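You operate a simulated robot arm through the tools that you are given. There is no shell and no other tool.

The job below is to be done with a simulated robot arm. You get a single attempt, and the scene is never put back.

## Task
Connect the blue plug, switch the box on, set its dial to blue and turn the air on.
Fine: green valve open, the black knob by it at MID; the other plug stays in its holder.

It is judged by the outcome, as a careful person would: the job done as asked, and still so three seconds after it is handed in. It fails if anything else is knocked over, pushed out of place, dropped, spilled or broken.

## Robot
A 7-joint arm with a two-finger parallel gripper, fixed in place. Base frame: the origin is on the floor under the middle of its stand, x ahead of it, y to its left, z up. Units: mm, degrees, N and s.
It reaches about 1247 mm from its shoulder. Its first joint turns from -132.0 to 132.0 degrees. Payload 3.91 kg.
Tool frame: the origin (TCP) lies between the finger pads and is the grasp point; the fingertips stand 30 mm ahead of it; z points along the fingers, y is the line along which they close. The gripper opens to 110 mm. The fingers are 20 mm wide and 10 mm thick; the gripper's body (48 by 112 mm) begins 55 mm behind the TCP.
Orientation is that of the tool frame in the base frame, as a unit quaternion [x, y, z, w]. With the fingers straight down and closing along the base's y, the tool's x points along the base's -x, its y along +y and its z along -z.

## Interface
- The arm moves only by the tool apply_moves. Its argument "deltas" is text: rows parted by semicolons, each of 7 numbers parted by spaces: the gripper command, from -1 (shut) to 1 (fully open), values between in proportion, then the shift along the tool's x, y, z in mm, then the turn, a rotation vector about the tool's x, y, z in degrees. In form: grip x y z wx wy wz; .... A call has 1 to 20 rows; each row shifts and turns the commanded pose from where the row before left it, along the tool's axes as they then stand. Each row takes 0.2 s and may step no farther than 50 mm and 8.6 degrees from the row before; otherwise, or with a gripper value out of range, the whole call is refused. A pose out of reach is approached as far as the arm can. The call stops where the force on the tool passes 40 N (or 10 N more than at its start, if that is more) or the arm is blocked; 0.2 s more then pass. Each finger travels about 108 mm/s and halts on what it meets, pressing with about 20 N; the grip force reading is that of the motor and also rises with nothing between the fingers. The clock runs only during rows and for 0.2 s after the last one: add rows that do not move to give the fingers time. It gives the time, the measured TCP pose, the force on the tool (base axes), the opening and the grip force at its end, in the units of the frame above (readings bear some noise), with the torque about the TCP (base axes, N m) and any sound that the robot's microphone picked up, and new pictures: "pictures" is both (left out), scene, wrist or none.
- Cameras (640 x 400 px; columns grow to the right, rows downward): "scene" is fixed at [50.9, -650.5, 1652]; the picture's right is [0.54, -0.84, 0.00], its down [-0.51, -0.33, -0.79] and it looks along [0.67, 0.43, -0.61] (base axes); focal length 325 px, centre (320, 200). "wrist" rides on the gripper at [72, 17, -103] in the tool frame; the picture's right is [-0.23, 0.97, 0.00], its down [-0.76, -0.18, -0.62] and it looks along [-0.61, -0.14, 0.78] (tool axes); focal length 222 px, centre (320, 200). There is no depth. A picture from a camera that has moved, and an enlarged one, comes with that camera's place and axes in the base frame and with its lens.
- enlarge(camera, box): a new picture of the part [left, top, right, bottom] of that camera's present view, enlarged. It takes no simulated time.
- hand_in(): hands the job in; it is judged then, once.

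Places have to be worked out from the pictures, the camera data and where the tool is seen. Open the gripper and draw the arm clear of the work before you hand the job in, unless the task says otherwise.

The tools are called after "Emit:" by a JSON object that holds its "method" and its "body". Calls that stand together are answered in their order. apply_moves: Moves the arm, as the interface text tells. Its arguments: {"type":"object","properties":{"deltas":{"type":"string"},"pictures":{"type":"string","enum":["both","scene","wrist","none"]}},"required":["deltas"]} The other tools are called the same way: enlarge (camera, box) takes an enlarged picture of a part of a camera's view; hand_in () hands the job in.

At the start:

```text
t: 0.0
eef_pos: [476.1, -263.6, 1266.1]
orientation: [0.0, 1.0, 0.0, -0.001]
contact_force: [0.0, 0.1, -0.2]
wrist_torque: [-0.02, -0.01, 0.0]
gripper_width: 110.2
finger_force: 0.0
```

scene: 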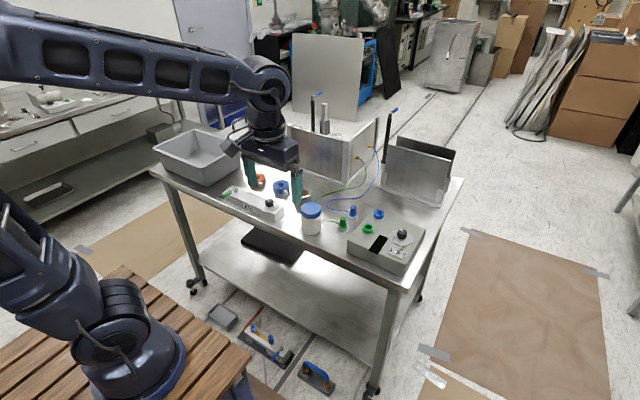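
wrist: 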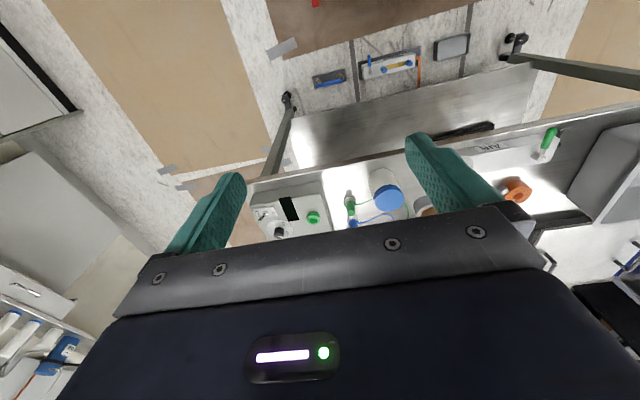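

I'll start by enlarging the key parts of both views to identify the box, plugs, valves and knobs.

Emit:
{"method": "enlarge", "body": {"camera": "scene", "box": [300, 180, 460, 280]}}

Emit:
{"method": "enlarge", "body": {"camera": "scene", "box": [200, 140, 360, 240]}}

Emit:
{"method": "enlarge", "body": {"camera": "scene", "box": [200, 280, 360, 400]}}

Emit:
{"method": "enlarge", "body": {"camera": "wrist", "box": [240, 150, 420, 260]}}

Emit:
{"method": "enlarge", "body": {"camera": "wrist", "box": [420, 100, 600, 220]}}

Emit:
{"method": "enlarge", "body": {"camera": "scene", "box": [280, 80, 470, 210]}}

```text
4.00 times, centred on (380, 230) of scene
camera zoom: at [50.9, -650.5, 1652.0], right [0.54, -0.84, 0.0], down [-0.51, -0.33, -0.79], along [0.67, 0.43, -0.61], focal length 1301 px, centre (80, 80)
```

zoom: 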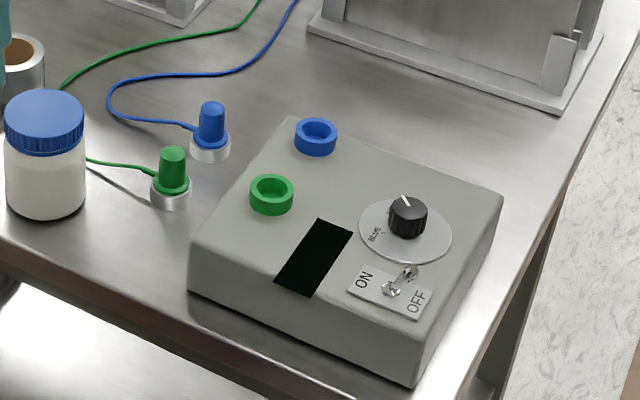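

```text
4.00 times, centred on (280, 190) of scene
camera zoom: at [50.9, -650.5, 1652.0], right [0.54, -0.84, 0.0], down [-0.51, -0.33, -0.79], along [0.67, 0.43, -0.61], focal length 1301 px, centre (480, 240)
```

zoom: 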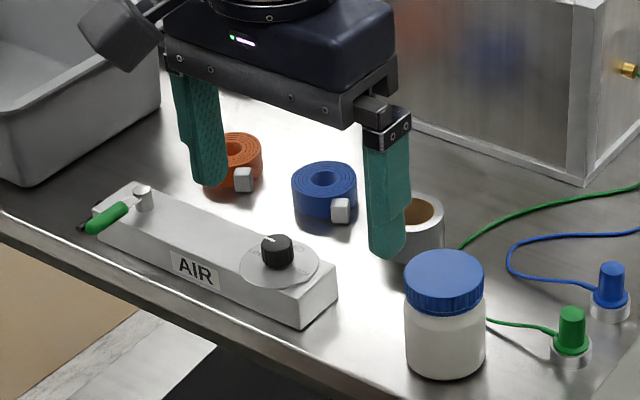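

```text
3.33 times, centred on (280, 340) of scene
camera zoom: at [50.9, -650.5, 1652.0], right [0.54, -0.84, 0.0], down [-0.51, -0.33, -0.79], along [0.67, 0.43, -0.61], focal length 1084 px, centre (453, -267)
```

zoom: 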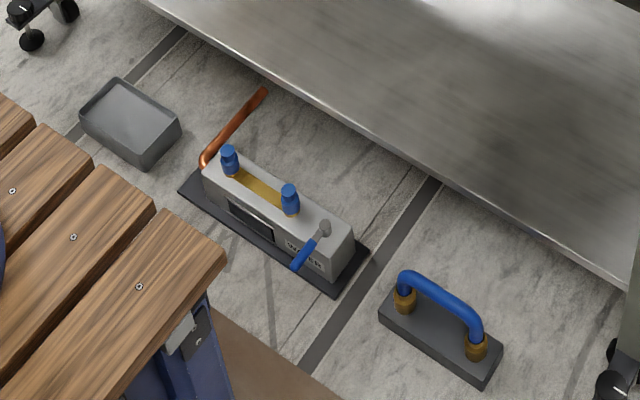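

```text
3.56 times, centred on (330, 205) of wrist
camera zoom: at [403.3, -246.9, 1369.9], right [0.23, 0.97, 0.0], down [0.76, -0.18, 0.62], along [0.61, -0.14, -0.78], focal length 790 px, centre (284, 182)
```

zoom: 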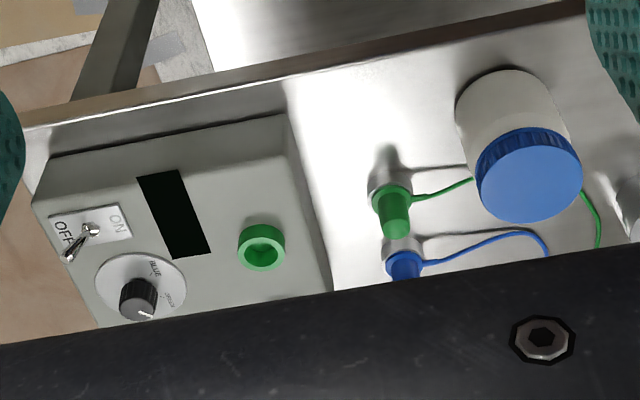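

```text
3.33 times, centred on (510, 160) of wrist
camera zoom: at [403.3, -246.9, 1369.9], right [0.23, 0.97, 0.0], down [0.76, -0.18, 0.62], along [0.61, -0.14, -0.78], focal length 740 px, centre (-313, 333)
```

zoom: 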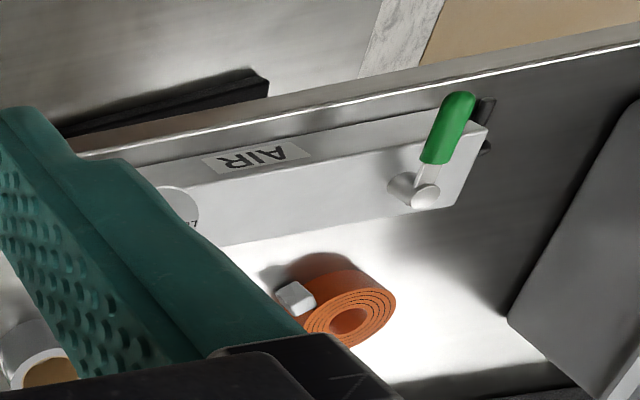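

```text
3.08 times, centred on (375, 145) of scene
camera zoom: at [50.9, -650.5, 1652.0], right [0.54, -0.84, 0.0], down [-0.51, -0.33, -0.79], along [0.67, 0.43, -0.61], focal length 1000 px, centre (151, 369)
```

zoom: 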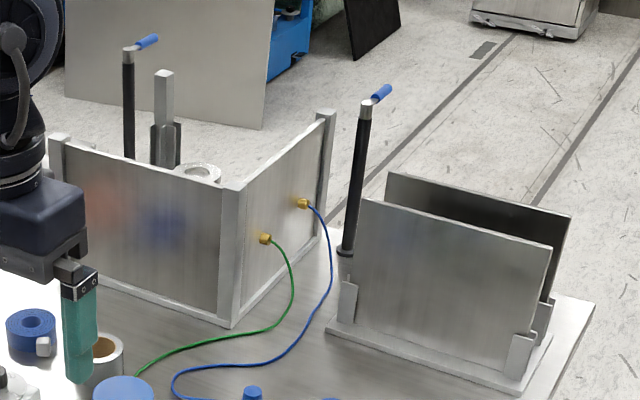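

The box, plugs and AIR unit are located roughly (green socket near (795,-357,936)). I'll move the arm to a spot where the wrist camera can look onto the box, staying well above everything.

Emit:
{"method": "apply_moves", "body": {"deltas": "1 -40 -20 20 0 0 0;1 -40 -20 20 0 0 0;1 -40 -20 20 0 0 0;1 -40 -20 20 0 0 0;1 -40 -20 20 0 0 0;1 0 0 0 0 0 0", "pictures": "both"}}

```text
t: 1.4
eef_pos: [676.2, -363.5, 1166.1]
orientation: [0.0, 1.0, 0.0, 0.0]
contact_force: [0.4, 0.3, 0.2]
wrist_torque: [-0.02, -0.04, 0.01]
gripper_width: 110.0
finger_force: 0.0
camera wrist: at [603.8, -346.4, 1269.6], right [0.23, 0.97, 0.0], down [0.76, -0.18, 0.62], along [0.61, -0.14, -0.78], focal length 222 px, centre (320, 200)
```

scene: 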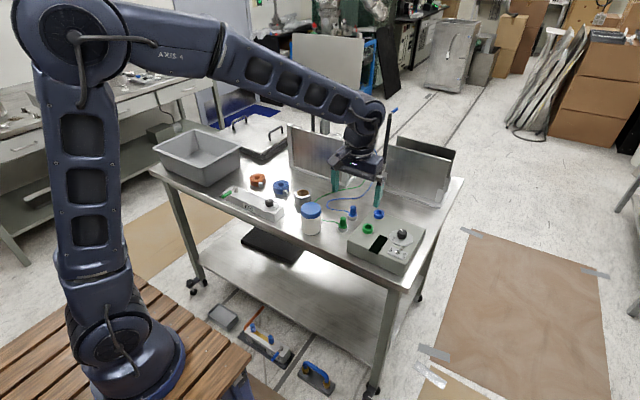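
wrist: 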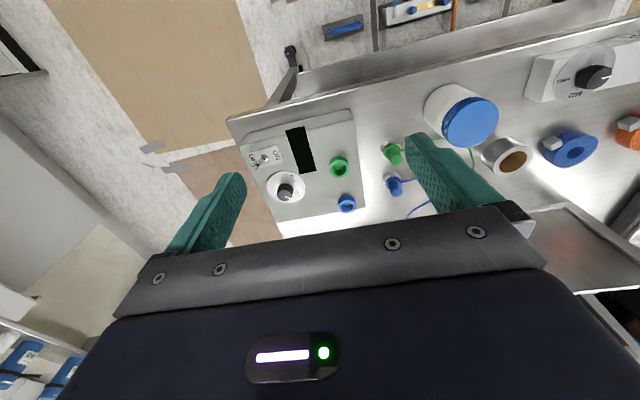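

The box and plugs are now visible in the wrist view. I'll enlarge for details and triangulation.

Emit:
{"method": "enlarge", "body": {"camera": "wrist", "box": [220, 100, 420, 225]}}

Emit:
{"method": "enlarge", "body": {"camera": "wrist", "box": [370, 60, 640, 220]}}

Emit:
{"method": "enlarge", "body": {"camera": "scene", "box": [340, 200, 440, 270]}}

Emit:
{"method": "enlarge", "body": {"camera": "scene", "box": [210, 170, 310, 240]}}

```text
3.20 times, centred on (320, 162) of wrist
camera zoom: at [603.8, -346.4, 1269.6], right [0.23, 0.97, 0.0], down [0.76, -0.18, 0.62], along [0.61, -0.14, -0.78], focal length 711 px, centre (320, 320)
```

zoom: 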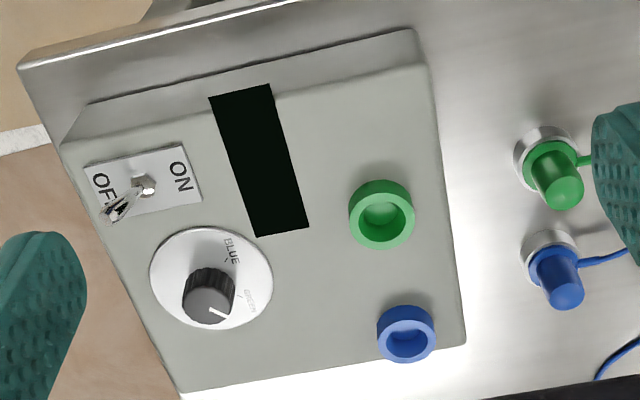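

```text
2.37 times, centred on (505, 140) of wrist
camera zoom: at [603.8, -346.4, 1269.6], right [0.23, 0.97, 0.0], down [0.76, -0.18, 0.62], along [0.61, -0.14, -0.78], focal length 526 px, centre (-118, 342)
```

zoom: 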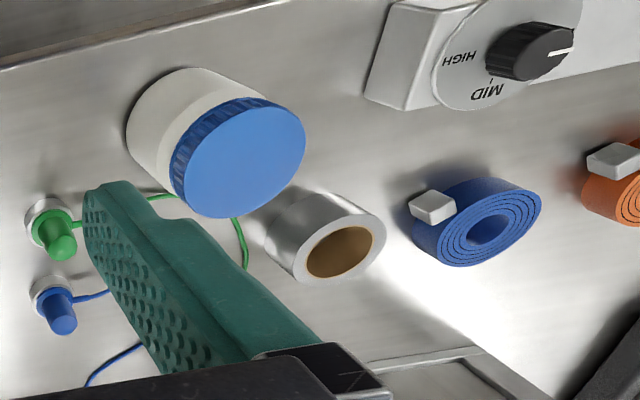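

```text
5.71 times, centred on (390, 235) of scene
camera zoom: at [50.9, -650.5, 1652.0], right [0.54, -0.84, 0.0], down [-0.51, -0.33, -0.79], along [0.67, 0.43, -0.61], focal length 1858 px, centre (-80, 0)
```

zoom: 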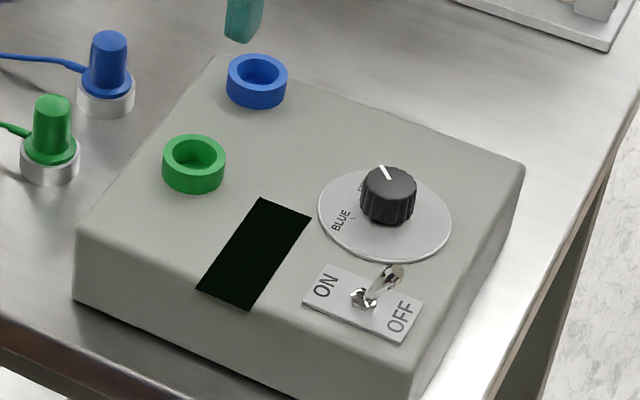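

```text
5.71 times, centred on (260, 205) of scene
camera zoom: at [50.9, -650.5, 1652.0], right [0.54, -0.84, 0.0], down [-0.51, -0.33, -0.79], along [0.67, 0.43, -0.61], focal length 1858 px, centre (663, 171)
```

zoom: 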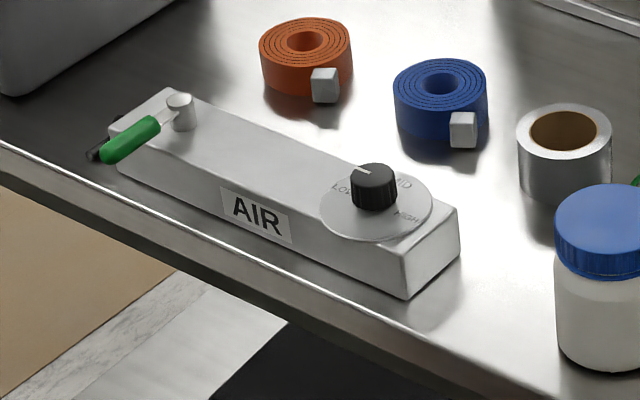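

Triangulation between the two wrist views puts the green plug top near (826,-256,911) and the blue plug near (897,-257). I'll move above the blue plug at safe height with the gripper half open to see it up close.

Emit:
{"method": "apply_moves", "body": {"deltas": "1 -35 17.7 19.3 0 0 0;1 -35 17.7 19.3 0 0 0;0.5 -35 17.7 19.3 0 0 0;0.2 -35 17.7 19.3 0 0 0;0.2 -35 17.7 19.3 0 0 0;0.2 -35 17.7 19.3 0 0 0;0.2 0 0 0 0 0 0;0.2 0 0 0 0 0 0", "pictures": "both"}}

```text
t: 3.2
eef_pos: [886.1, -258.2, 1049.8]
orientation: [0.001, 1.0, 0.0, 0.0]
contact_force: [0.6, -0.7, -0.6]
wrist_torque: [0.06, -0.01, -0.02]
gripper_width: 65.8
finger_force: 0.0
camera wrist: at [814.0, -241.1, 1153.1], right [0.23, 0.97, 0.0], down [0.76, -0.18, 0.62], along [0.61, -0.14, -0.78], focal length 222 px, centre (320, 200)
```

scene: 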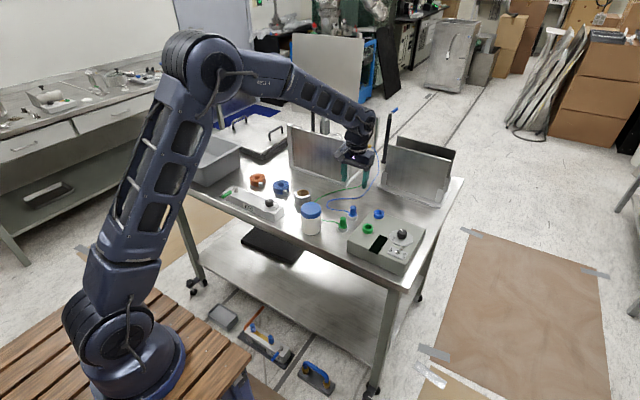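
wrist: 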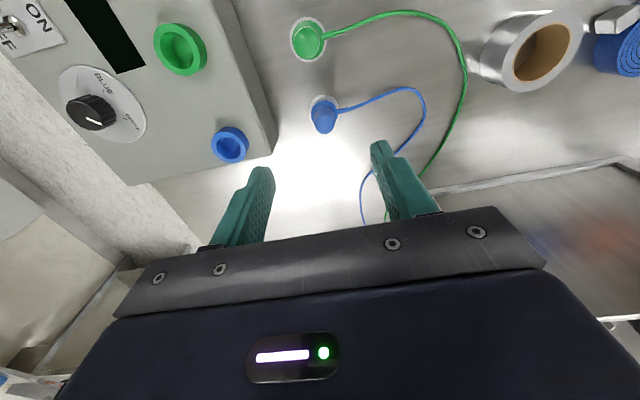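

The blue plug lies nearly beneath the TCP. I'll enlarge to measure it and its socket more exactly.

Emit:
{"method": "enlarge", "body": {"camera": "wrist", "box": [270, 80, 390, 155]}}

Emit:
{"method": "enlarge", "body": {"camera": "wrist", "box": [120, 0, 360, 170]}}

Emit:
{"method": "enlarge", "body": {"camera": "scene", "box": [320, 140, 420, 240]}}

```text
5.33 times, centred on (330, 118) of wrist
camera zoom: at [814.0, -241.1, 1153.1], right [0.23, 0.97, 0.0], down [0.76, -0.18, 0.62], along [0.61, -0.14, -0.78], focal length 1185 px, centre (267, 640)
```

zoom: 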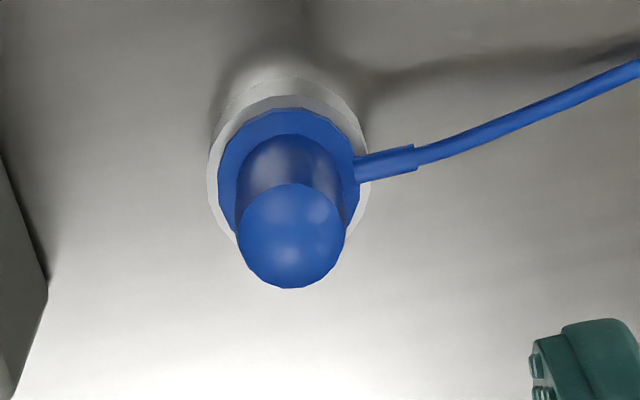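

```text
2.35 times, centred on (240, 85) of wrist
camera zoom: at [814.0, -241.1, 1153.1], right [0.23, 0.97, 0.0], down [0.76, -0.18, 0.62], along [0.61, -0.14, -0.78], focal length 523 px, centre (508, 471)
```

zoom: 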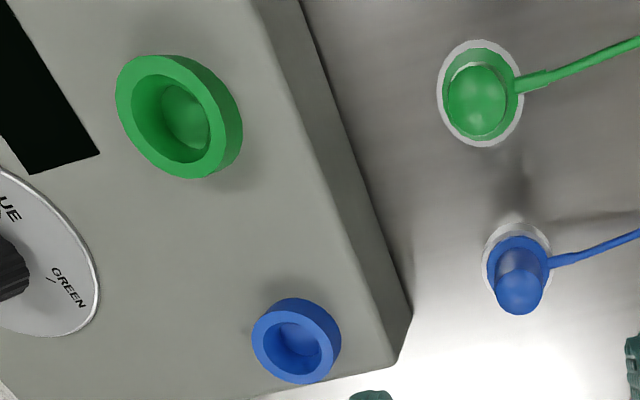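

```text
4.00 times, centred on (370, 190) of scene
camera zoom: at [50.9, -650.5, 1652.0], right [0.54, -0.84, 0.0], down [-0.51, -0.33, -0.79], along [0.67, 0.43, -0.61], focal length 1301 px, centre (120, 240)
```

zoom: 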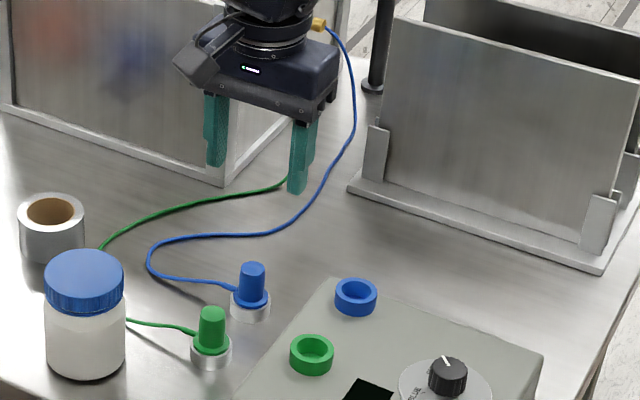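

Plug top triangulates to about (900.5,-256.5,910), barrel Ø22 mm, flange top near z=876; blue socket top near (895,-359,933). I'll line up over the plug and descend to just above its top, then check.

Emit:
{"method": "apply_moves", "body": {"deltas": "0.1 -14.4 1.7 0 0 0 0;0.1 0 0 40 0 0 0;0.1 0 0 40 0 0 0;0.1 0 0 13 0 0 0;0.1 0 0 0 0 0 0", "pictures": "both"}}

Emit:
{"method": "enlarge", "body": {"camera": "wrist", "box": [240, 80, 400, 220]}}

Emit:
{"method": "enlarge", "body": {"camera": "scene", "box": [320, 160, 400, 240]}}

```text
t: 4.4
eef_pos: [900.6, -256.2, 957.3]
orientation: [0.0, 1.0, 0.0, 0.0]
contact_force: [0.4, -0.4, 0.7]
wrist_torque: [-0.03, -0.02, -0.05]
gripper_width: 60.8
finger_force: 0.0
camera wrist: at [828.0, -239.3, 1060.1], right [0.23, 0.97, 0.0], down [0.76, -0.18, 0.62], along [0.61, -0.14, -0.78], focal length 222 px, centre (320, 200)
```

scene: 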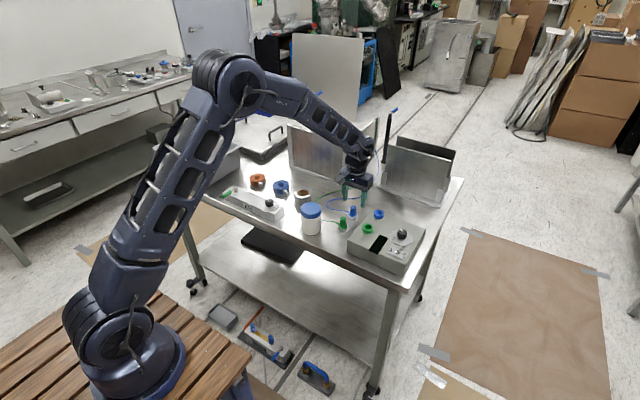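
wrist: 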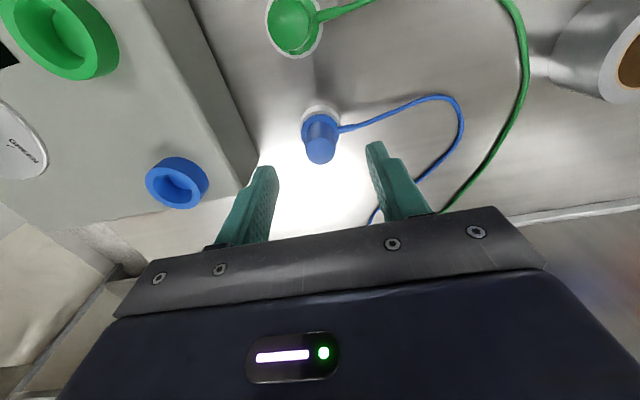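

```text
2.86 times, centred on (320, 150) of wrist
camera zoom: at [828.0, -239.3, 1060.1], right [0.23, 0.97, 0.0], down [0.76, -0.18, 0.62], along [0.61, -0.14, -0.78], focal length 635 px, centre (320, 343)
```

zoom: 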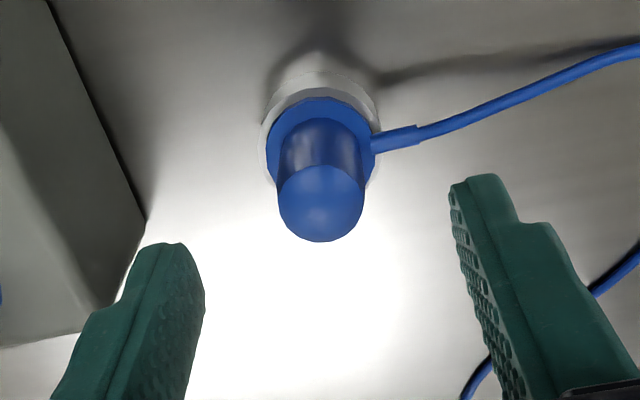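

```text
5.00 times, centred on (360, 200) of scene
camera zoom: at [50.9, -650.5, 1652.0], right [0.54, -0.84, 0.0], down [-0.51, -0.33, -0.79], along [0.67, 0.43, -0.61], focal length 1626 px, centre (120, 200)
```

zoom: 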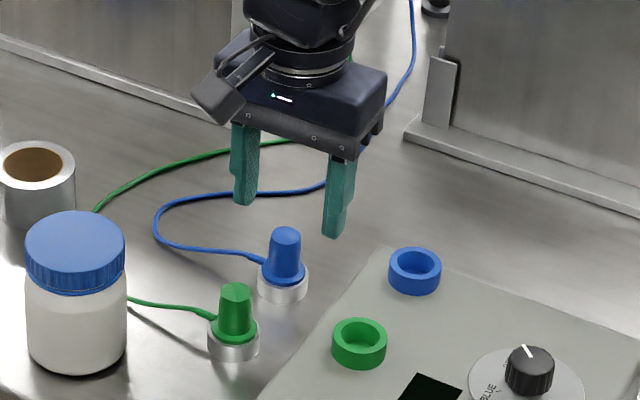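

The plug sits right under the TCP (computed (900.8,-256.2)). I'll descend so the fingertips straddle the barrel just above the flange, and close.

Emit:
{"method": "apply_moves", "body": {"deltas": "0.1 0 0 25 0 0 0;0.1 0 0 19.5 0 0 0;0.1 0 0 0 0 0 0", "pictures": "both"}}

Emit:
{"method": "enlarge", "body": {"camera": "wrist", "box": [240, 80, 400, 220]}}

Emit:
{"method": "enlarge", "body": {"camera": "scene", "box": [320, 160, 400, 240]}}

```text
t: 5.2
eef_pos: [899.8, -255.5, 912.6]
orientation: [0.0, 1.0, 0.0, 0.0]
contact_force: [0.4, 1.4, 0.0]
wrist_torque: [-0.02, -0.01, 0.01]
gripper_width: 60.4
finger_force: 0.0
camera wrist: at [827.5, -239.5, 1016.0], right [0.23, 0.97, 0.0], down [0.76, -0.18, 0.62], along [0.61, -0.14, -0.78], focal length 222 px, centre (320, 200)
```

scene: 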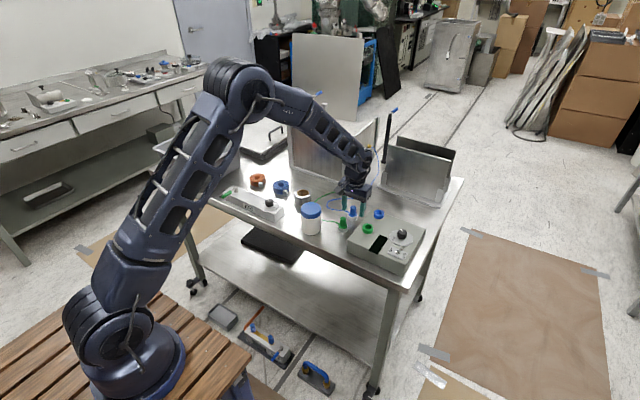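
wrist: 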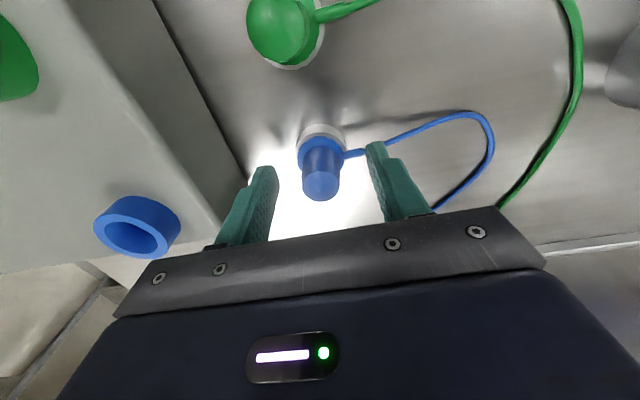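

```text
2.86 times, centred on (320, 150) of wrist
camera zoom: at [827.5, -239.5, 1016.0], right [0.23, 0.97, 0.0], down [0.76, -0.18, 0.62], along [0.61, -0.14, -0.78], focal length 635 px, centre (320, 343)
```

zoom: 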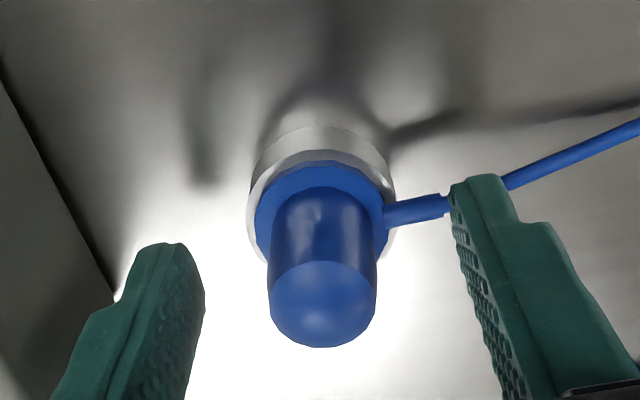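

```text
5.00 times, centred on (360, 200) of scene
camera zoom: at [50.9, -650.5, 1652.0], right [0.54, -0.84, 0.0], down [-0.51, -0.33, -0.79], along [0.67, 0.43, -0.61], focal length 1626 px, centre (120, 200)
```

zoom: 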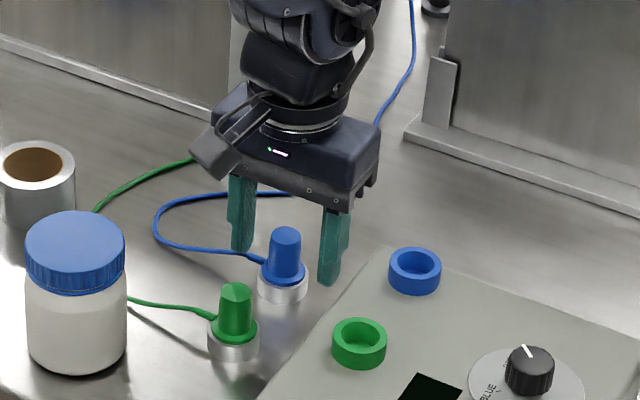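

Fingers straddle the barrel with tips just above the flange, centred. Closing the gripper now.

Emit:
{"method": "apply_moves", "body": {"deltas": "-1 0 0 0 0 0 0;-1 0 0 0 0 0 0;-1 0 0 0 0 0 0;-1 0 0 0 0 0 0", "pictures": "wrist"}}

Emit:
{"method": "enlarge", "body": {"camera": "wrist", "box": [240, 80, 400, 220]}}

Emit:
{"method": "enlarge", "body": {"camera": "scene", "box": [320, 160, 400, 240]}}

```text
t: 6.2
eef_pos: [899.0, -255.8, 912.4]
orientation: [0.001, 1.0, 0.0, 0.0]
contact_force: [-0.4, -0.5, 0.2]
wrist_torque: [-0.02, 0.0, -0.01]
gripper_width: 22.2
finger_force: 20.3
camera wrist: at [827.5, -239.5, 1016.2], right [0.23, 0.97, 0.0], down [0.76, -0.18, 0.62], along [0.61, -0.14, -0.78], focal length 222 px, centre (320, 200)
```

wrist: 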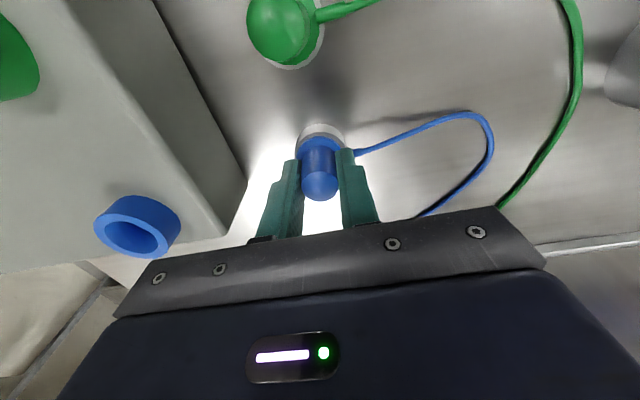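

```text
2.86 times, centred on (320, 150) of wrist
camera zoom: at [827.5, -239.5, 1016.2], right [0.23, 0.97, 0.0], down [0.76, -0.18, 0.62], along [0.61, -0.14, -0.78], focal length 635 px, centre (320, 343)
```

zoom: 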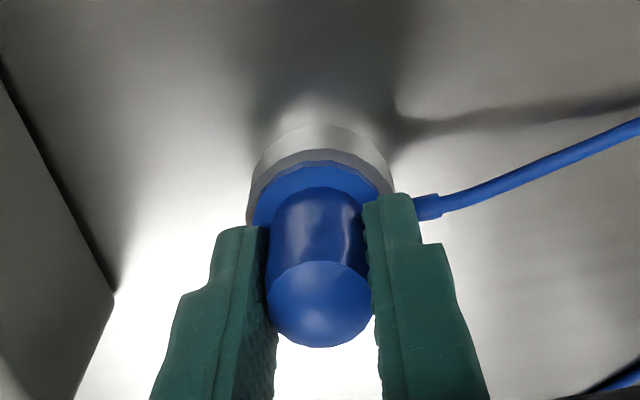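

```text
5.00 times, centred on (360, 200) of scene
camera zoom: at [50.9, -650.5, 1652.0], right [0.54, -0.84, 0.0], down [-0.51, -0.33, -0.79], along [0.67, 0.43, -0.61], focal length 1626 px, centre (120, 200)
```

zoom: 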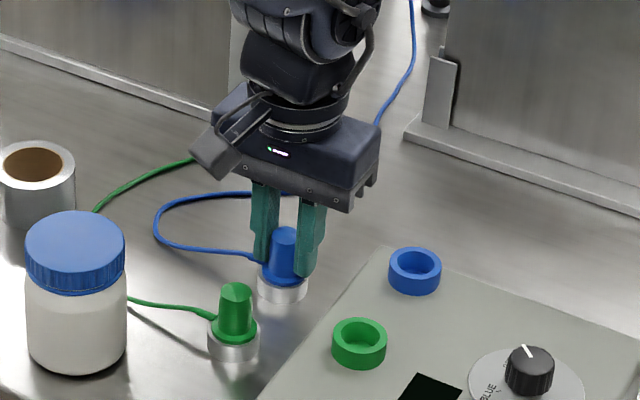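

Gripped at 22.2 mm. Lifting straight up to clear the holder, then checking the plug's lower end.

Emit:
{"method": "apply_moves", "body": {"deltas": "-1 0 0 -10 0 0 0;-1 0 0 -20 0 0 0;-1 0 0 -30 0 0 0;-1 0 0 -40 0 0 0;-1 0 0 -20 0 0 0;-1 0 0 0 0 0 0", "pictures": "both"}}

Emit:
{"method": "enlarge", "body": {"camera": "scene", "box": [320, 140, 420, 240]}}

Emit:
{"method": "enlarge", "body": {"camera": "wrist", "box": [120, 40, 360, 210]}}

```text
t: 7.6
eef_pos: [899.6, -255.9, 1033.3]
orientation: [0.0, 1.0, 0.0, 0.001]
contact_force: [0.6, -0.6, -0.5]
wrist_torque: [-0.02, -0.01, 0.04]
gripper_width: 21.8
finger_force: 20.2
camera wrist: at [827.6, -239.0, 1136.4], right [0.23, 0.97, 0.0], down [0.76, -0.18, 0.62], along [0.61, -0.14, -0.78], focal length 222 px, centre (320, 200)
```

scene: 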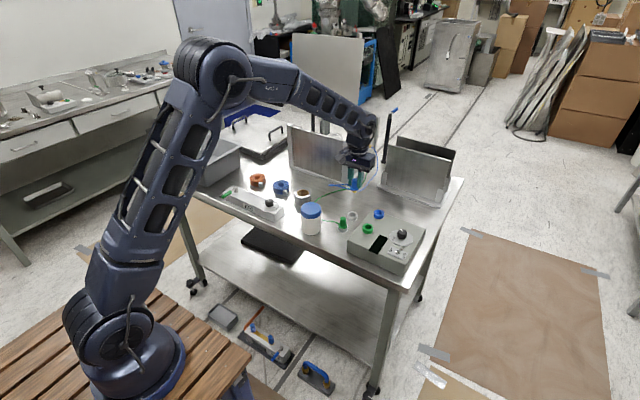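
wrist: 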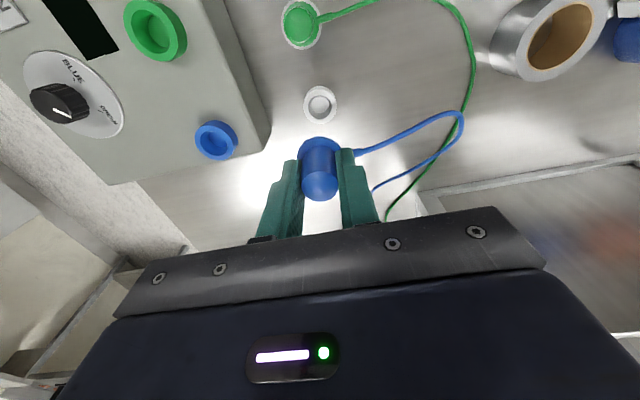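

```text
4.00 times, centred on (370, 190) of scene
camera zoom: at [50.9, -650.5, 1652.0], right [0.54, -0.84, 0.0], down [-0.51, -0.33, -0.79], along [0.67, 0.43, -0.61], focal length 1301 px, centre (120, 240)
```

zoom: 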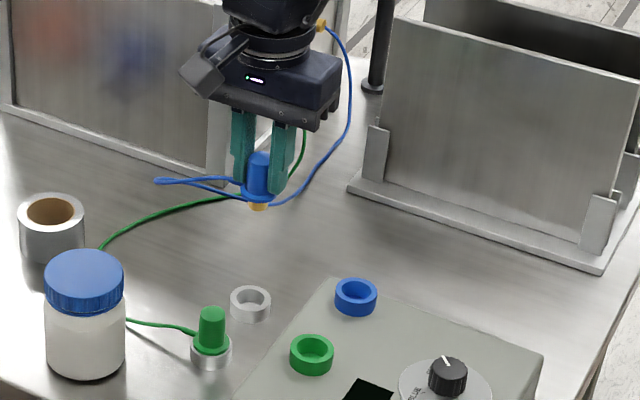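

```text
2.35 times, centred on (240, 125) of wrist
camera zoom: at [827.6, -239.0, 1136.4], right [0.23, 0.97, 0.0], down [0.76, -0.18, 0.62], along [0.61, -0.14, -0.78], focal length 523 px, centre (508, 376)
```

zoom: 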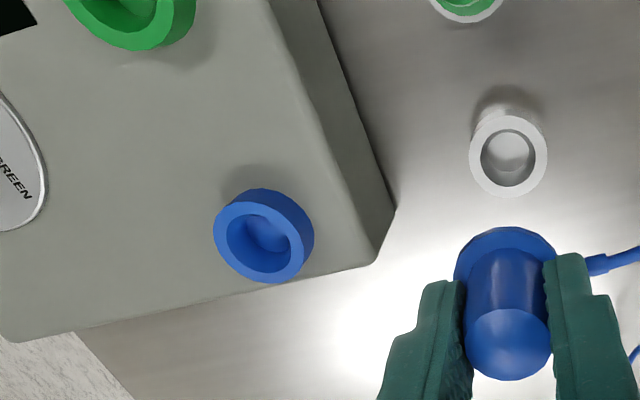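

The plug is out, with a short brass pin below its flange. I'll carry it sideways to above the blue socket (≈(894.5,-359.5)) and check alignment before descending.

Emit:
{"method": "apply_moves", "body": {"deltas": "-1 2 -34.5 0 0 0 0;-1 2 -34.5 0 0 0 0;-1 1.5 -34.5 0 0 0 0;-1 0 0 0 0 0 0;-1 0 0 20 0 0 0;-1 0 0 0 0 0 0", "pictures": "both"}}

Emit:
{"method": "enlarge", "body": {"camera": "scene", "box": [335, 150, 435, 250]}}

Emit:
{"method": "enlarge", "body": {"camera": "wrist", "box": [240, 80, 400, 220]}}

```text
t: 9.0
eef_pos: [895.1, -359.6, 1012.7]
orientation: [0.0, 1.0, 0.0, 0.0]
contact_force: [-0.4, 1.4, 0.1]
wrist_torque: [0.0, 0.0, 0.03]
gripper_width: 21.8
finger_force: 20.1
camera wrist: at [822.7, -343.0, 1116.8], right [0.23, 0.97, 0.0], down [0.76, -0.18, 0.62], along [0.61, -0.14, -0.78], focal length 222 px, centre (320, 200)
```

scene: 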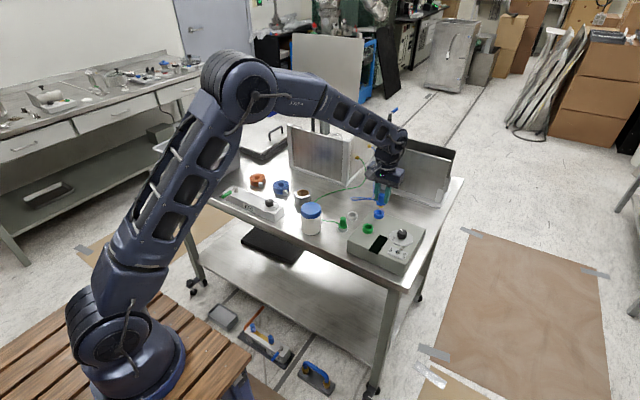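
wrist: 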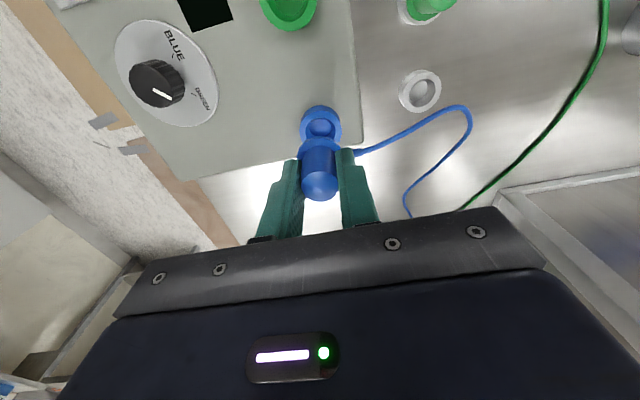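

```text
4.00 times, centred on (385, 200) of scene
camera zoom: at [50.9, -650.5, 1652.0], right [0.54, -0.84, 0.0], down [-0.51, -0.33, -0.79], along [0.67, 0.43, -0.61], focal length 1301 px, centre (60, 200)
```

zoom: 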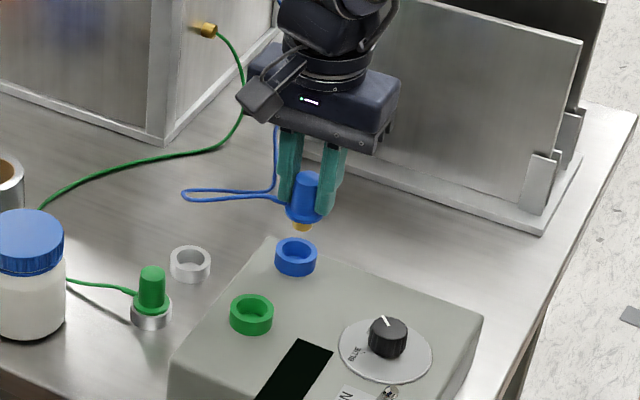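

```text
2.86 times, centred on (320, 150) of wrist
camera zoom: at [822.7, -343.0, 1116.8], right [0.23, 0.97, 0.0], down [0.76, -0.18, 0.62], along [0.61, -0.14, -0.78], focal length 635 px, centre (320, 343)
```

zoom: 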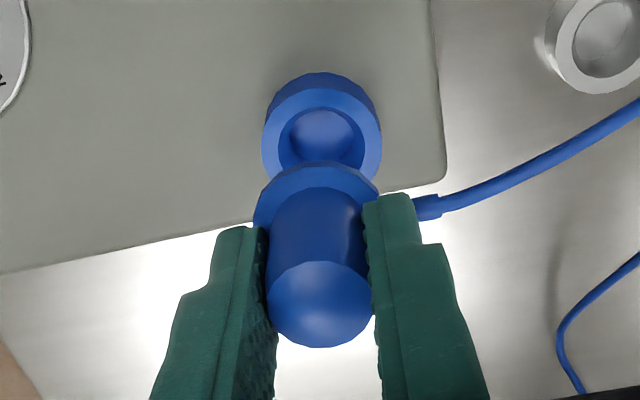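

Plug and socket line up in both cameras (wrist column 321 vs 320; scene pin vs hole consistent). I'll descend 25 mm and re-check alignment.

Emit:
{"method": "apply_moves", "body": {"deltas": "-1 0 0 15 0 0 0;-1 0 0 10 0 0 0;-1 0 0 0 0 0 0", "pictures": "both"}}

Emit:
{"method": "enlarge", "body": {"camera": "scene", "box": [355, 175, 415, 235]}}

Emit:
{"method": "enlarge", "body": {"camera": "wrist", "box": [260, 100, 380, 220]}}

```text
t: 9.8
eef_pos: [893.9, -358.1, 987.6]
orientation: [0.0, 1.0, -0.001, 0.0]
contact_force: [-0.8, 0.1, -0.9]
wrist_torque: [0.0, 0.02, 0.0]
gripper_width: 21.8
finger_force: 20.0
camera wrist: at [822.1, -343.0, 1091.8], right [0.23, 0.97, 0.0], down [0.76, -0.18, 0.62], along [0.61, -0.14, -0.78], focal length 222 px, centre (320, 200)
```

scene: 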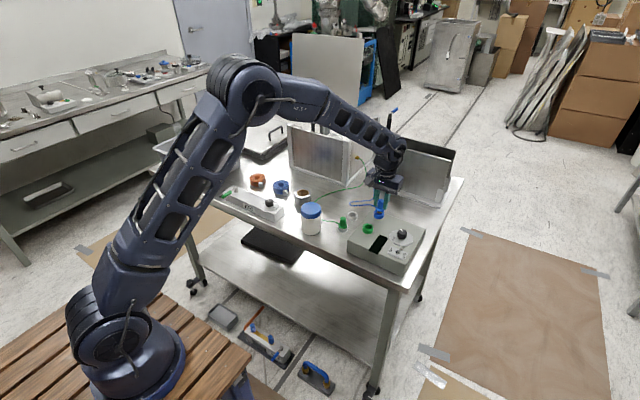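
wrist: 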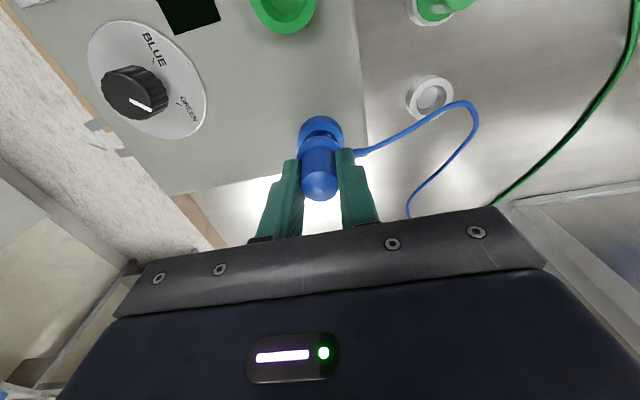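

```text
6.67 times, centred on (385, 205) of scene
camera zoom: at [50.9, -650.5, 1652.0], right [0.54, -0.84, 0.0], down [-0.51, -0.33, -0.79], along [0.67, 0.43, -0.61], focal length 2168 px, centre (-113, 167)
```

zoom: 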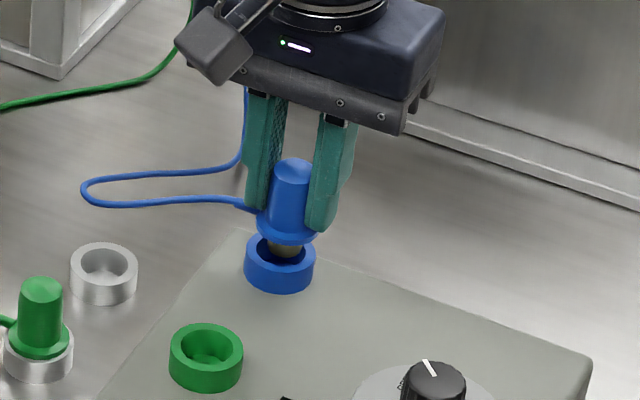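

```text
3.33 times, centred on (320, 160) of wrist
camera zoom: at [822.1, -343.0, 1091.8], right [0.23, 0.97, 0.0], down [0.76, -0.18, 0.62], along [0.61, -0.14, -0.78], focal length 740 px, centre (320, 333)
```

zoom: 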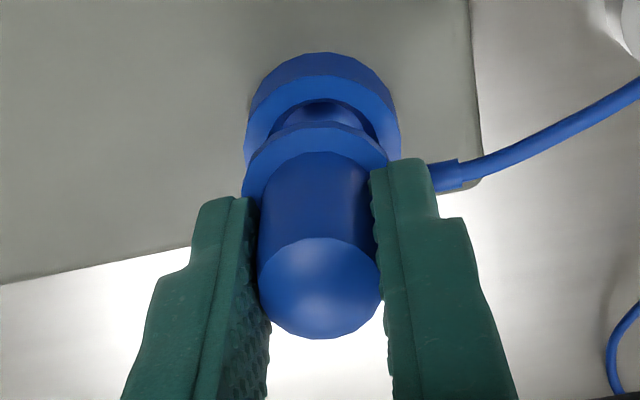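

The pin is at the mouth of the ring; both views suggest the socket is about 2 mm nearer in -x. I'll nudge by that amount and look before pushing in.

Emit:
{"method": "apply_moves", "body": {"deltas": "-1 2 0.4 0 0 0 0;-1 0 0 4 0 0 0;-1 0 0 0 0 0 0", "pictures": "both"}}

Emit:
{"method": "enlarge", "body": {"camera": "scene", "box": [365, 190, 405, 230]}}

Emit:
{"method": "enlarge", "body": {"camera": "wrist", "box": [260, 100, 380, 220]}}

```text
t: 10.6
eef_pos: [892.4, -359.1, 983.8]
orientation: [0.0, 1.0, 0.0, 0.0]
contact_force: [0.9, -0.5, -0.1]
wrist_torque: [0.0, 0.03, 0.04]
gripper_width: 22.1
finger_force: 20.3
camera wrist: at [820.1, -342.3, 1087.7], right [0.23, 0.97, 0.0], down [0.76, -0.18, 0.62], along [0.61, -0.14, -0.78], focal length 222 px, centre (320, 200)
```

scene: 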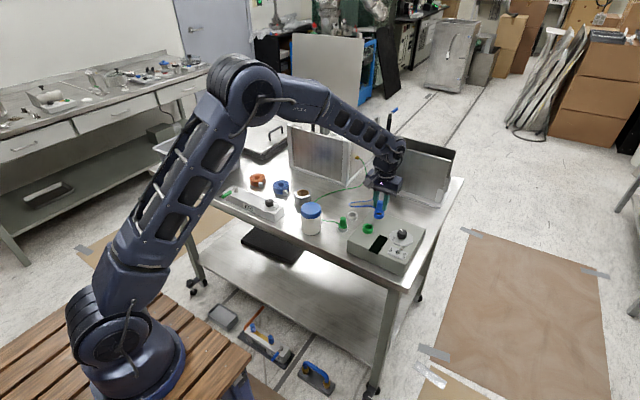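
wrist: 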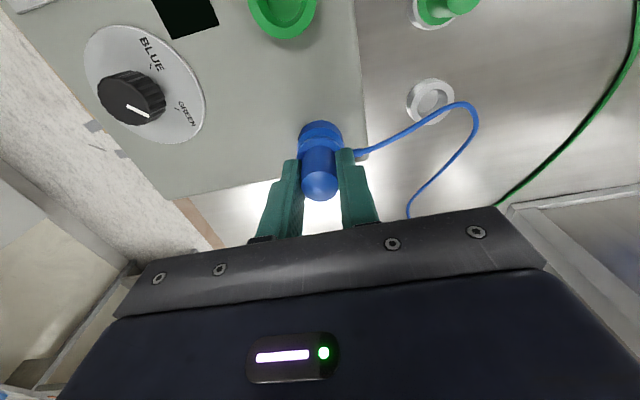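

```text
10.00 times, centred on (385, 210) of scene
camera zoom: at [50.9, -650.5, 1652.0], right [0.54, -0.84, 0.0], down [-0.51, -0.33, -0.79], along [0.67, 0.43, -0.61], focal length 3252 px, centre (-330, 100)
```

zoom: 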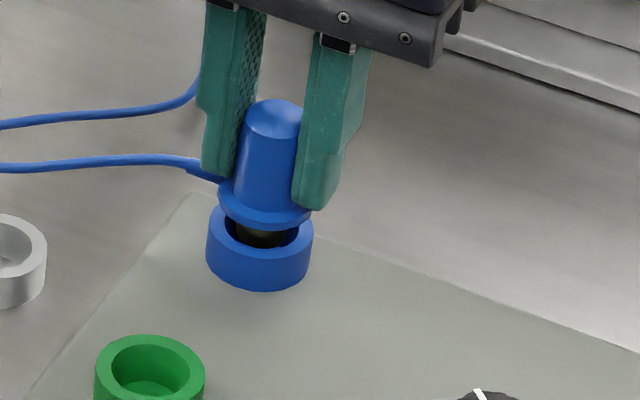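

```text
3.33 times, centred on (320, 160) of wrist
camera zoom: at [820.1, -342.3, 1087.7], right [0.23, 0.97, 0.0], down [0.76, -0.18, 0.62], along [0.61, -0.14, -0.78], focal length 740 px, centre (320, 333)
```

zoom: 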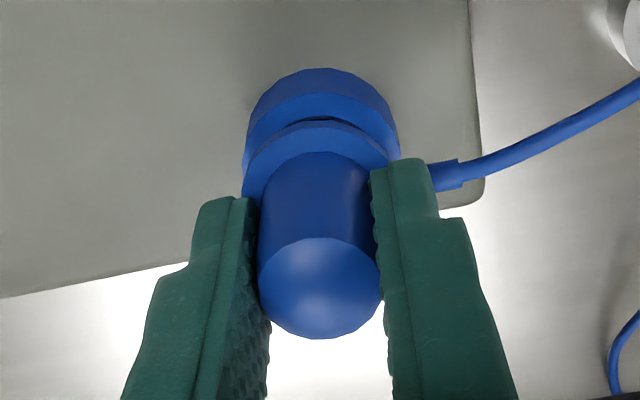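

Aligned within ~0.5 mm in both views now. Pushing down slowly in small steps, watching the force.

Emit:
{"method": "apply_moves", "body": {"deltas": "-1 -0.3 0.3 2 0 0 0;-1 0 0 2 0 0 0;-1 0 0 2 0 0 0;-1 0 0 0 0 0 0", "pictures": "wrist"}}

Emit:
{"method": "enlarge", "body": {"camera": "scene", "box": [365, 190, 405, 230]}}

```text
t: 11.6
eef_pos: [892.9, -358.4, 977.9]
orientation: [0.0, 1.0, 0.0, -0.001]
contact_force: [-0.2, -0.6, -1.0]
wrist_torque: [-0.02, 0.02, 0.01]
gripper_width: 21.8
finger_force: 20.3
camera wrist: at [820.4, -341.9, 1081.6], right [0.23, 0.97, 0.0], down [0.76, -0.18, 0.62], along [0.61, -0.14, -0.78], focal length 222 px, centre (320, 200)
```

wrist: 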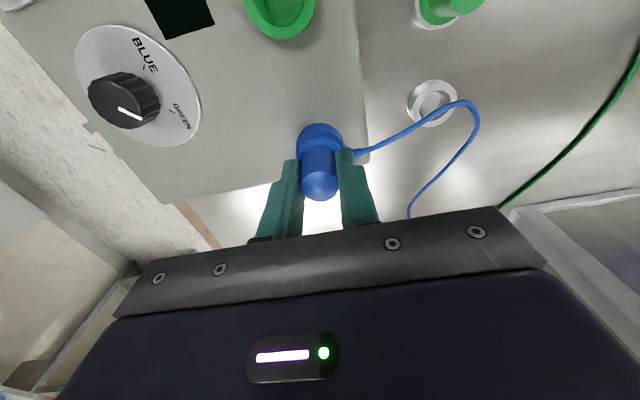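

```text
10.00 times, centred on (385, 210) of scene
camera zoom: at [50.9, -650.5, 1652.0], right [0.54, -0.84, 0.0], down [-0.51, -0.33, -0.79], along [0.67, 0.43, -0.61], focal length 3252 px, centre (-330, 100)
```

zoom: 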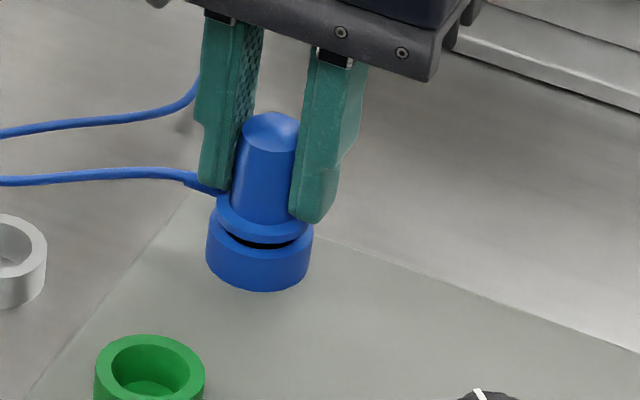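

No contact yet, and the flange is a few mm above the ring, centred. Continuing down in small steps.

Emit:
{"method": "apply_moves", "body": {"deltas": "-1 0 0 2 0 0 0;-1 0 0 2 0 0 0;-1 0 0 1.5 0 0 0;-1 0 0 0 0 0 0", "pictures": "wrist"}}

Emit:
{"method": "enlarge", "body": {"camera": "scene", "box": [365, 190, 405, 230]}}

```text
t: 12.6
eef_pos: [893.5, -357.5, 972.6]
orientation: [0.0, 1.0, 0.001, 0.0]
contact_force: [0.1, -0.2, -0.3]
wrist_torque: [0.02, -0.02, 0.0]
gripper_width: 22.1
finger_force: 19.9
camera wrist: at [820.5, -342.1, 1076.2], right [0.23, 0.97, 0.0], down [0.76, -0.18, 0.62], along [0.61, -0.14, -0.78], focal length 222 px, centre (320, 200)
```

wrist: 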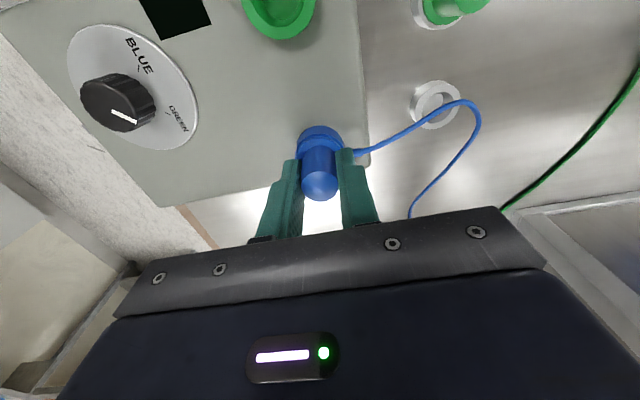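

```text
10.00 times, centred on (385, 210) of scene
camera zoom: at [50.9, -650.5, 1652.0], right [0.54, -0.84, 0.0], down [-0.51, -0.33, -0.79], along [0.67, 0.43, -0.61], focal length 3252 px, centre (-330, 100)
```

zoom: 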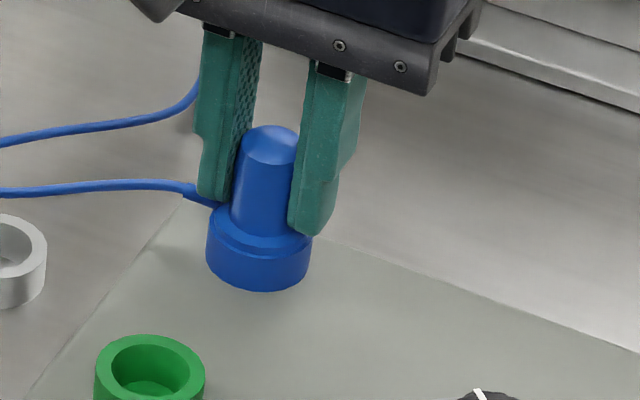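

Flange is almost at the ring. I'll keep pressing in 1 mm steps until I feel the seating force.

Emit:
{"method": "apply_moves", "body": {"deltas": "-1 0 0 1 0 0 0;-1 0 0 1 0 0 0;-1 0 0 1 0 0 0;-1 0 0 0 0 0 0", "pictures": "wrist"}}

Emit:
{"method": "enlarge", "body": {"camera": "scene", "box": [365, 190, 405, 230]}}

```text
t: 13.6
eef_pos: [892.4, -358.2, 971.2]
orientation: [0.0, 1.0, -0.001, 0.0]
contact_force: [0.2, -1.2, 27.8]
wrist_torque: [-0.09, -0.08, -0.07]
gripper_width: 22.7
finger_force: 20.5
heard: snap
camera wrist: at [820.3, -341.9, 1074.5], right [0.23, 0.97, 0.0], down [0.76, -0.18, 0.63], along [0.61, -0.14, -0.78], focal length 222 px, centre (320, 200)
```

wrist: 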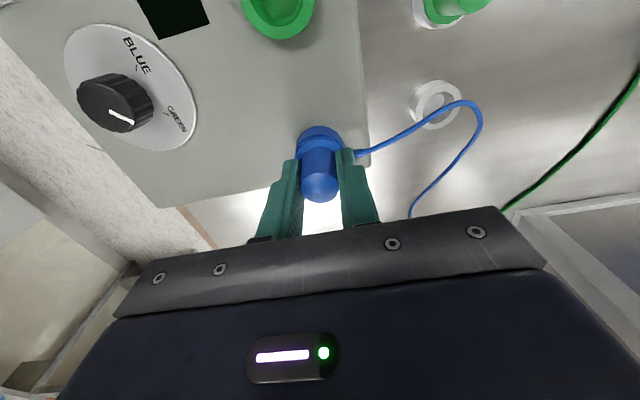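

```text
10.00 times, centred on (385, 210) of scene
camera zoom: at [50.9, -650.5, 1652.0], right [0.54, -0.84, 0.0], down [-0.51, -0.33, -0.79], along [0.67, 0.43, -0.61], focal length 3252 px, centre (-330, 100)
```

zoom: 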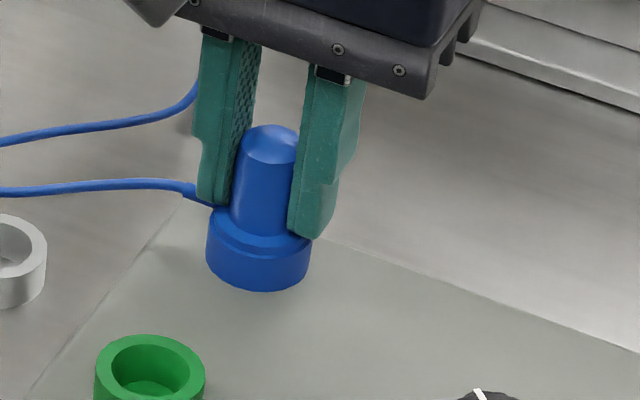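

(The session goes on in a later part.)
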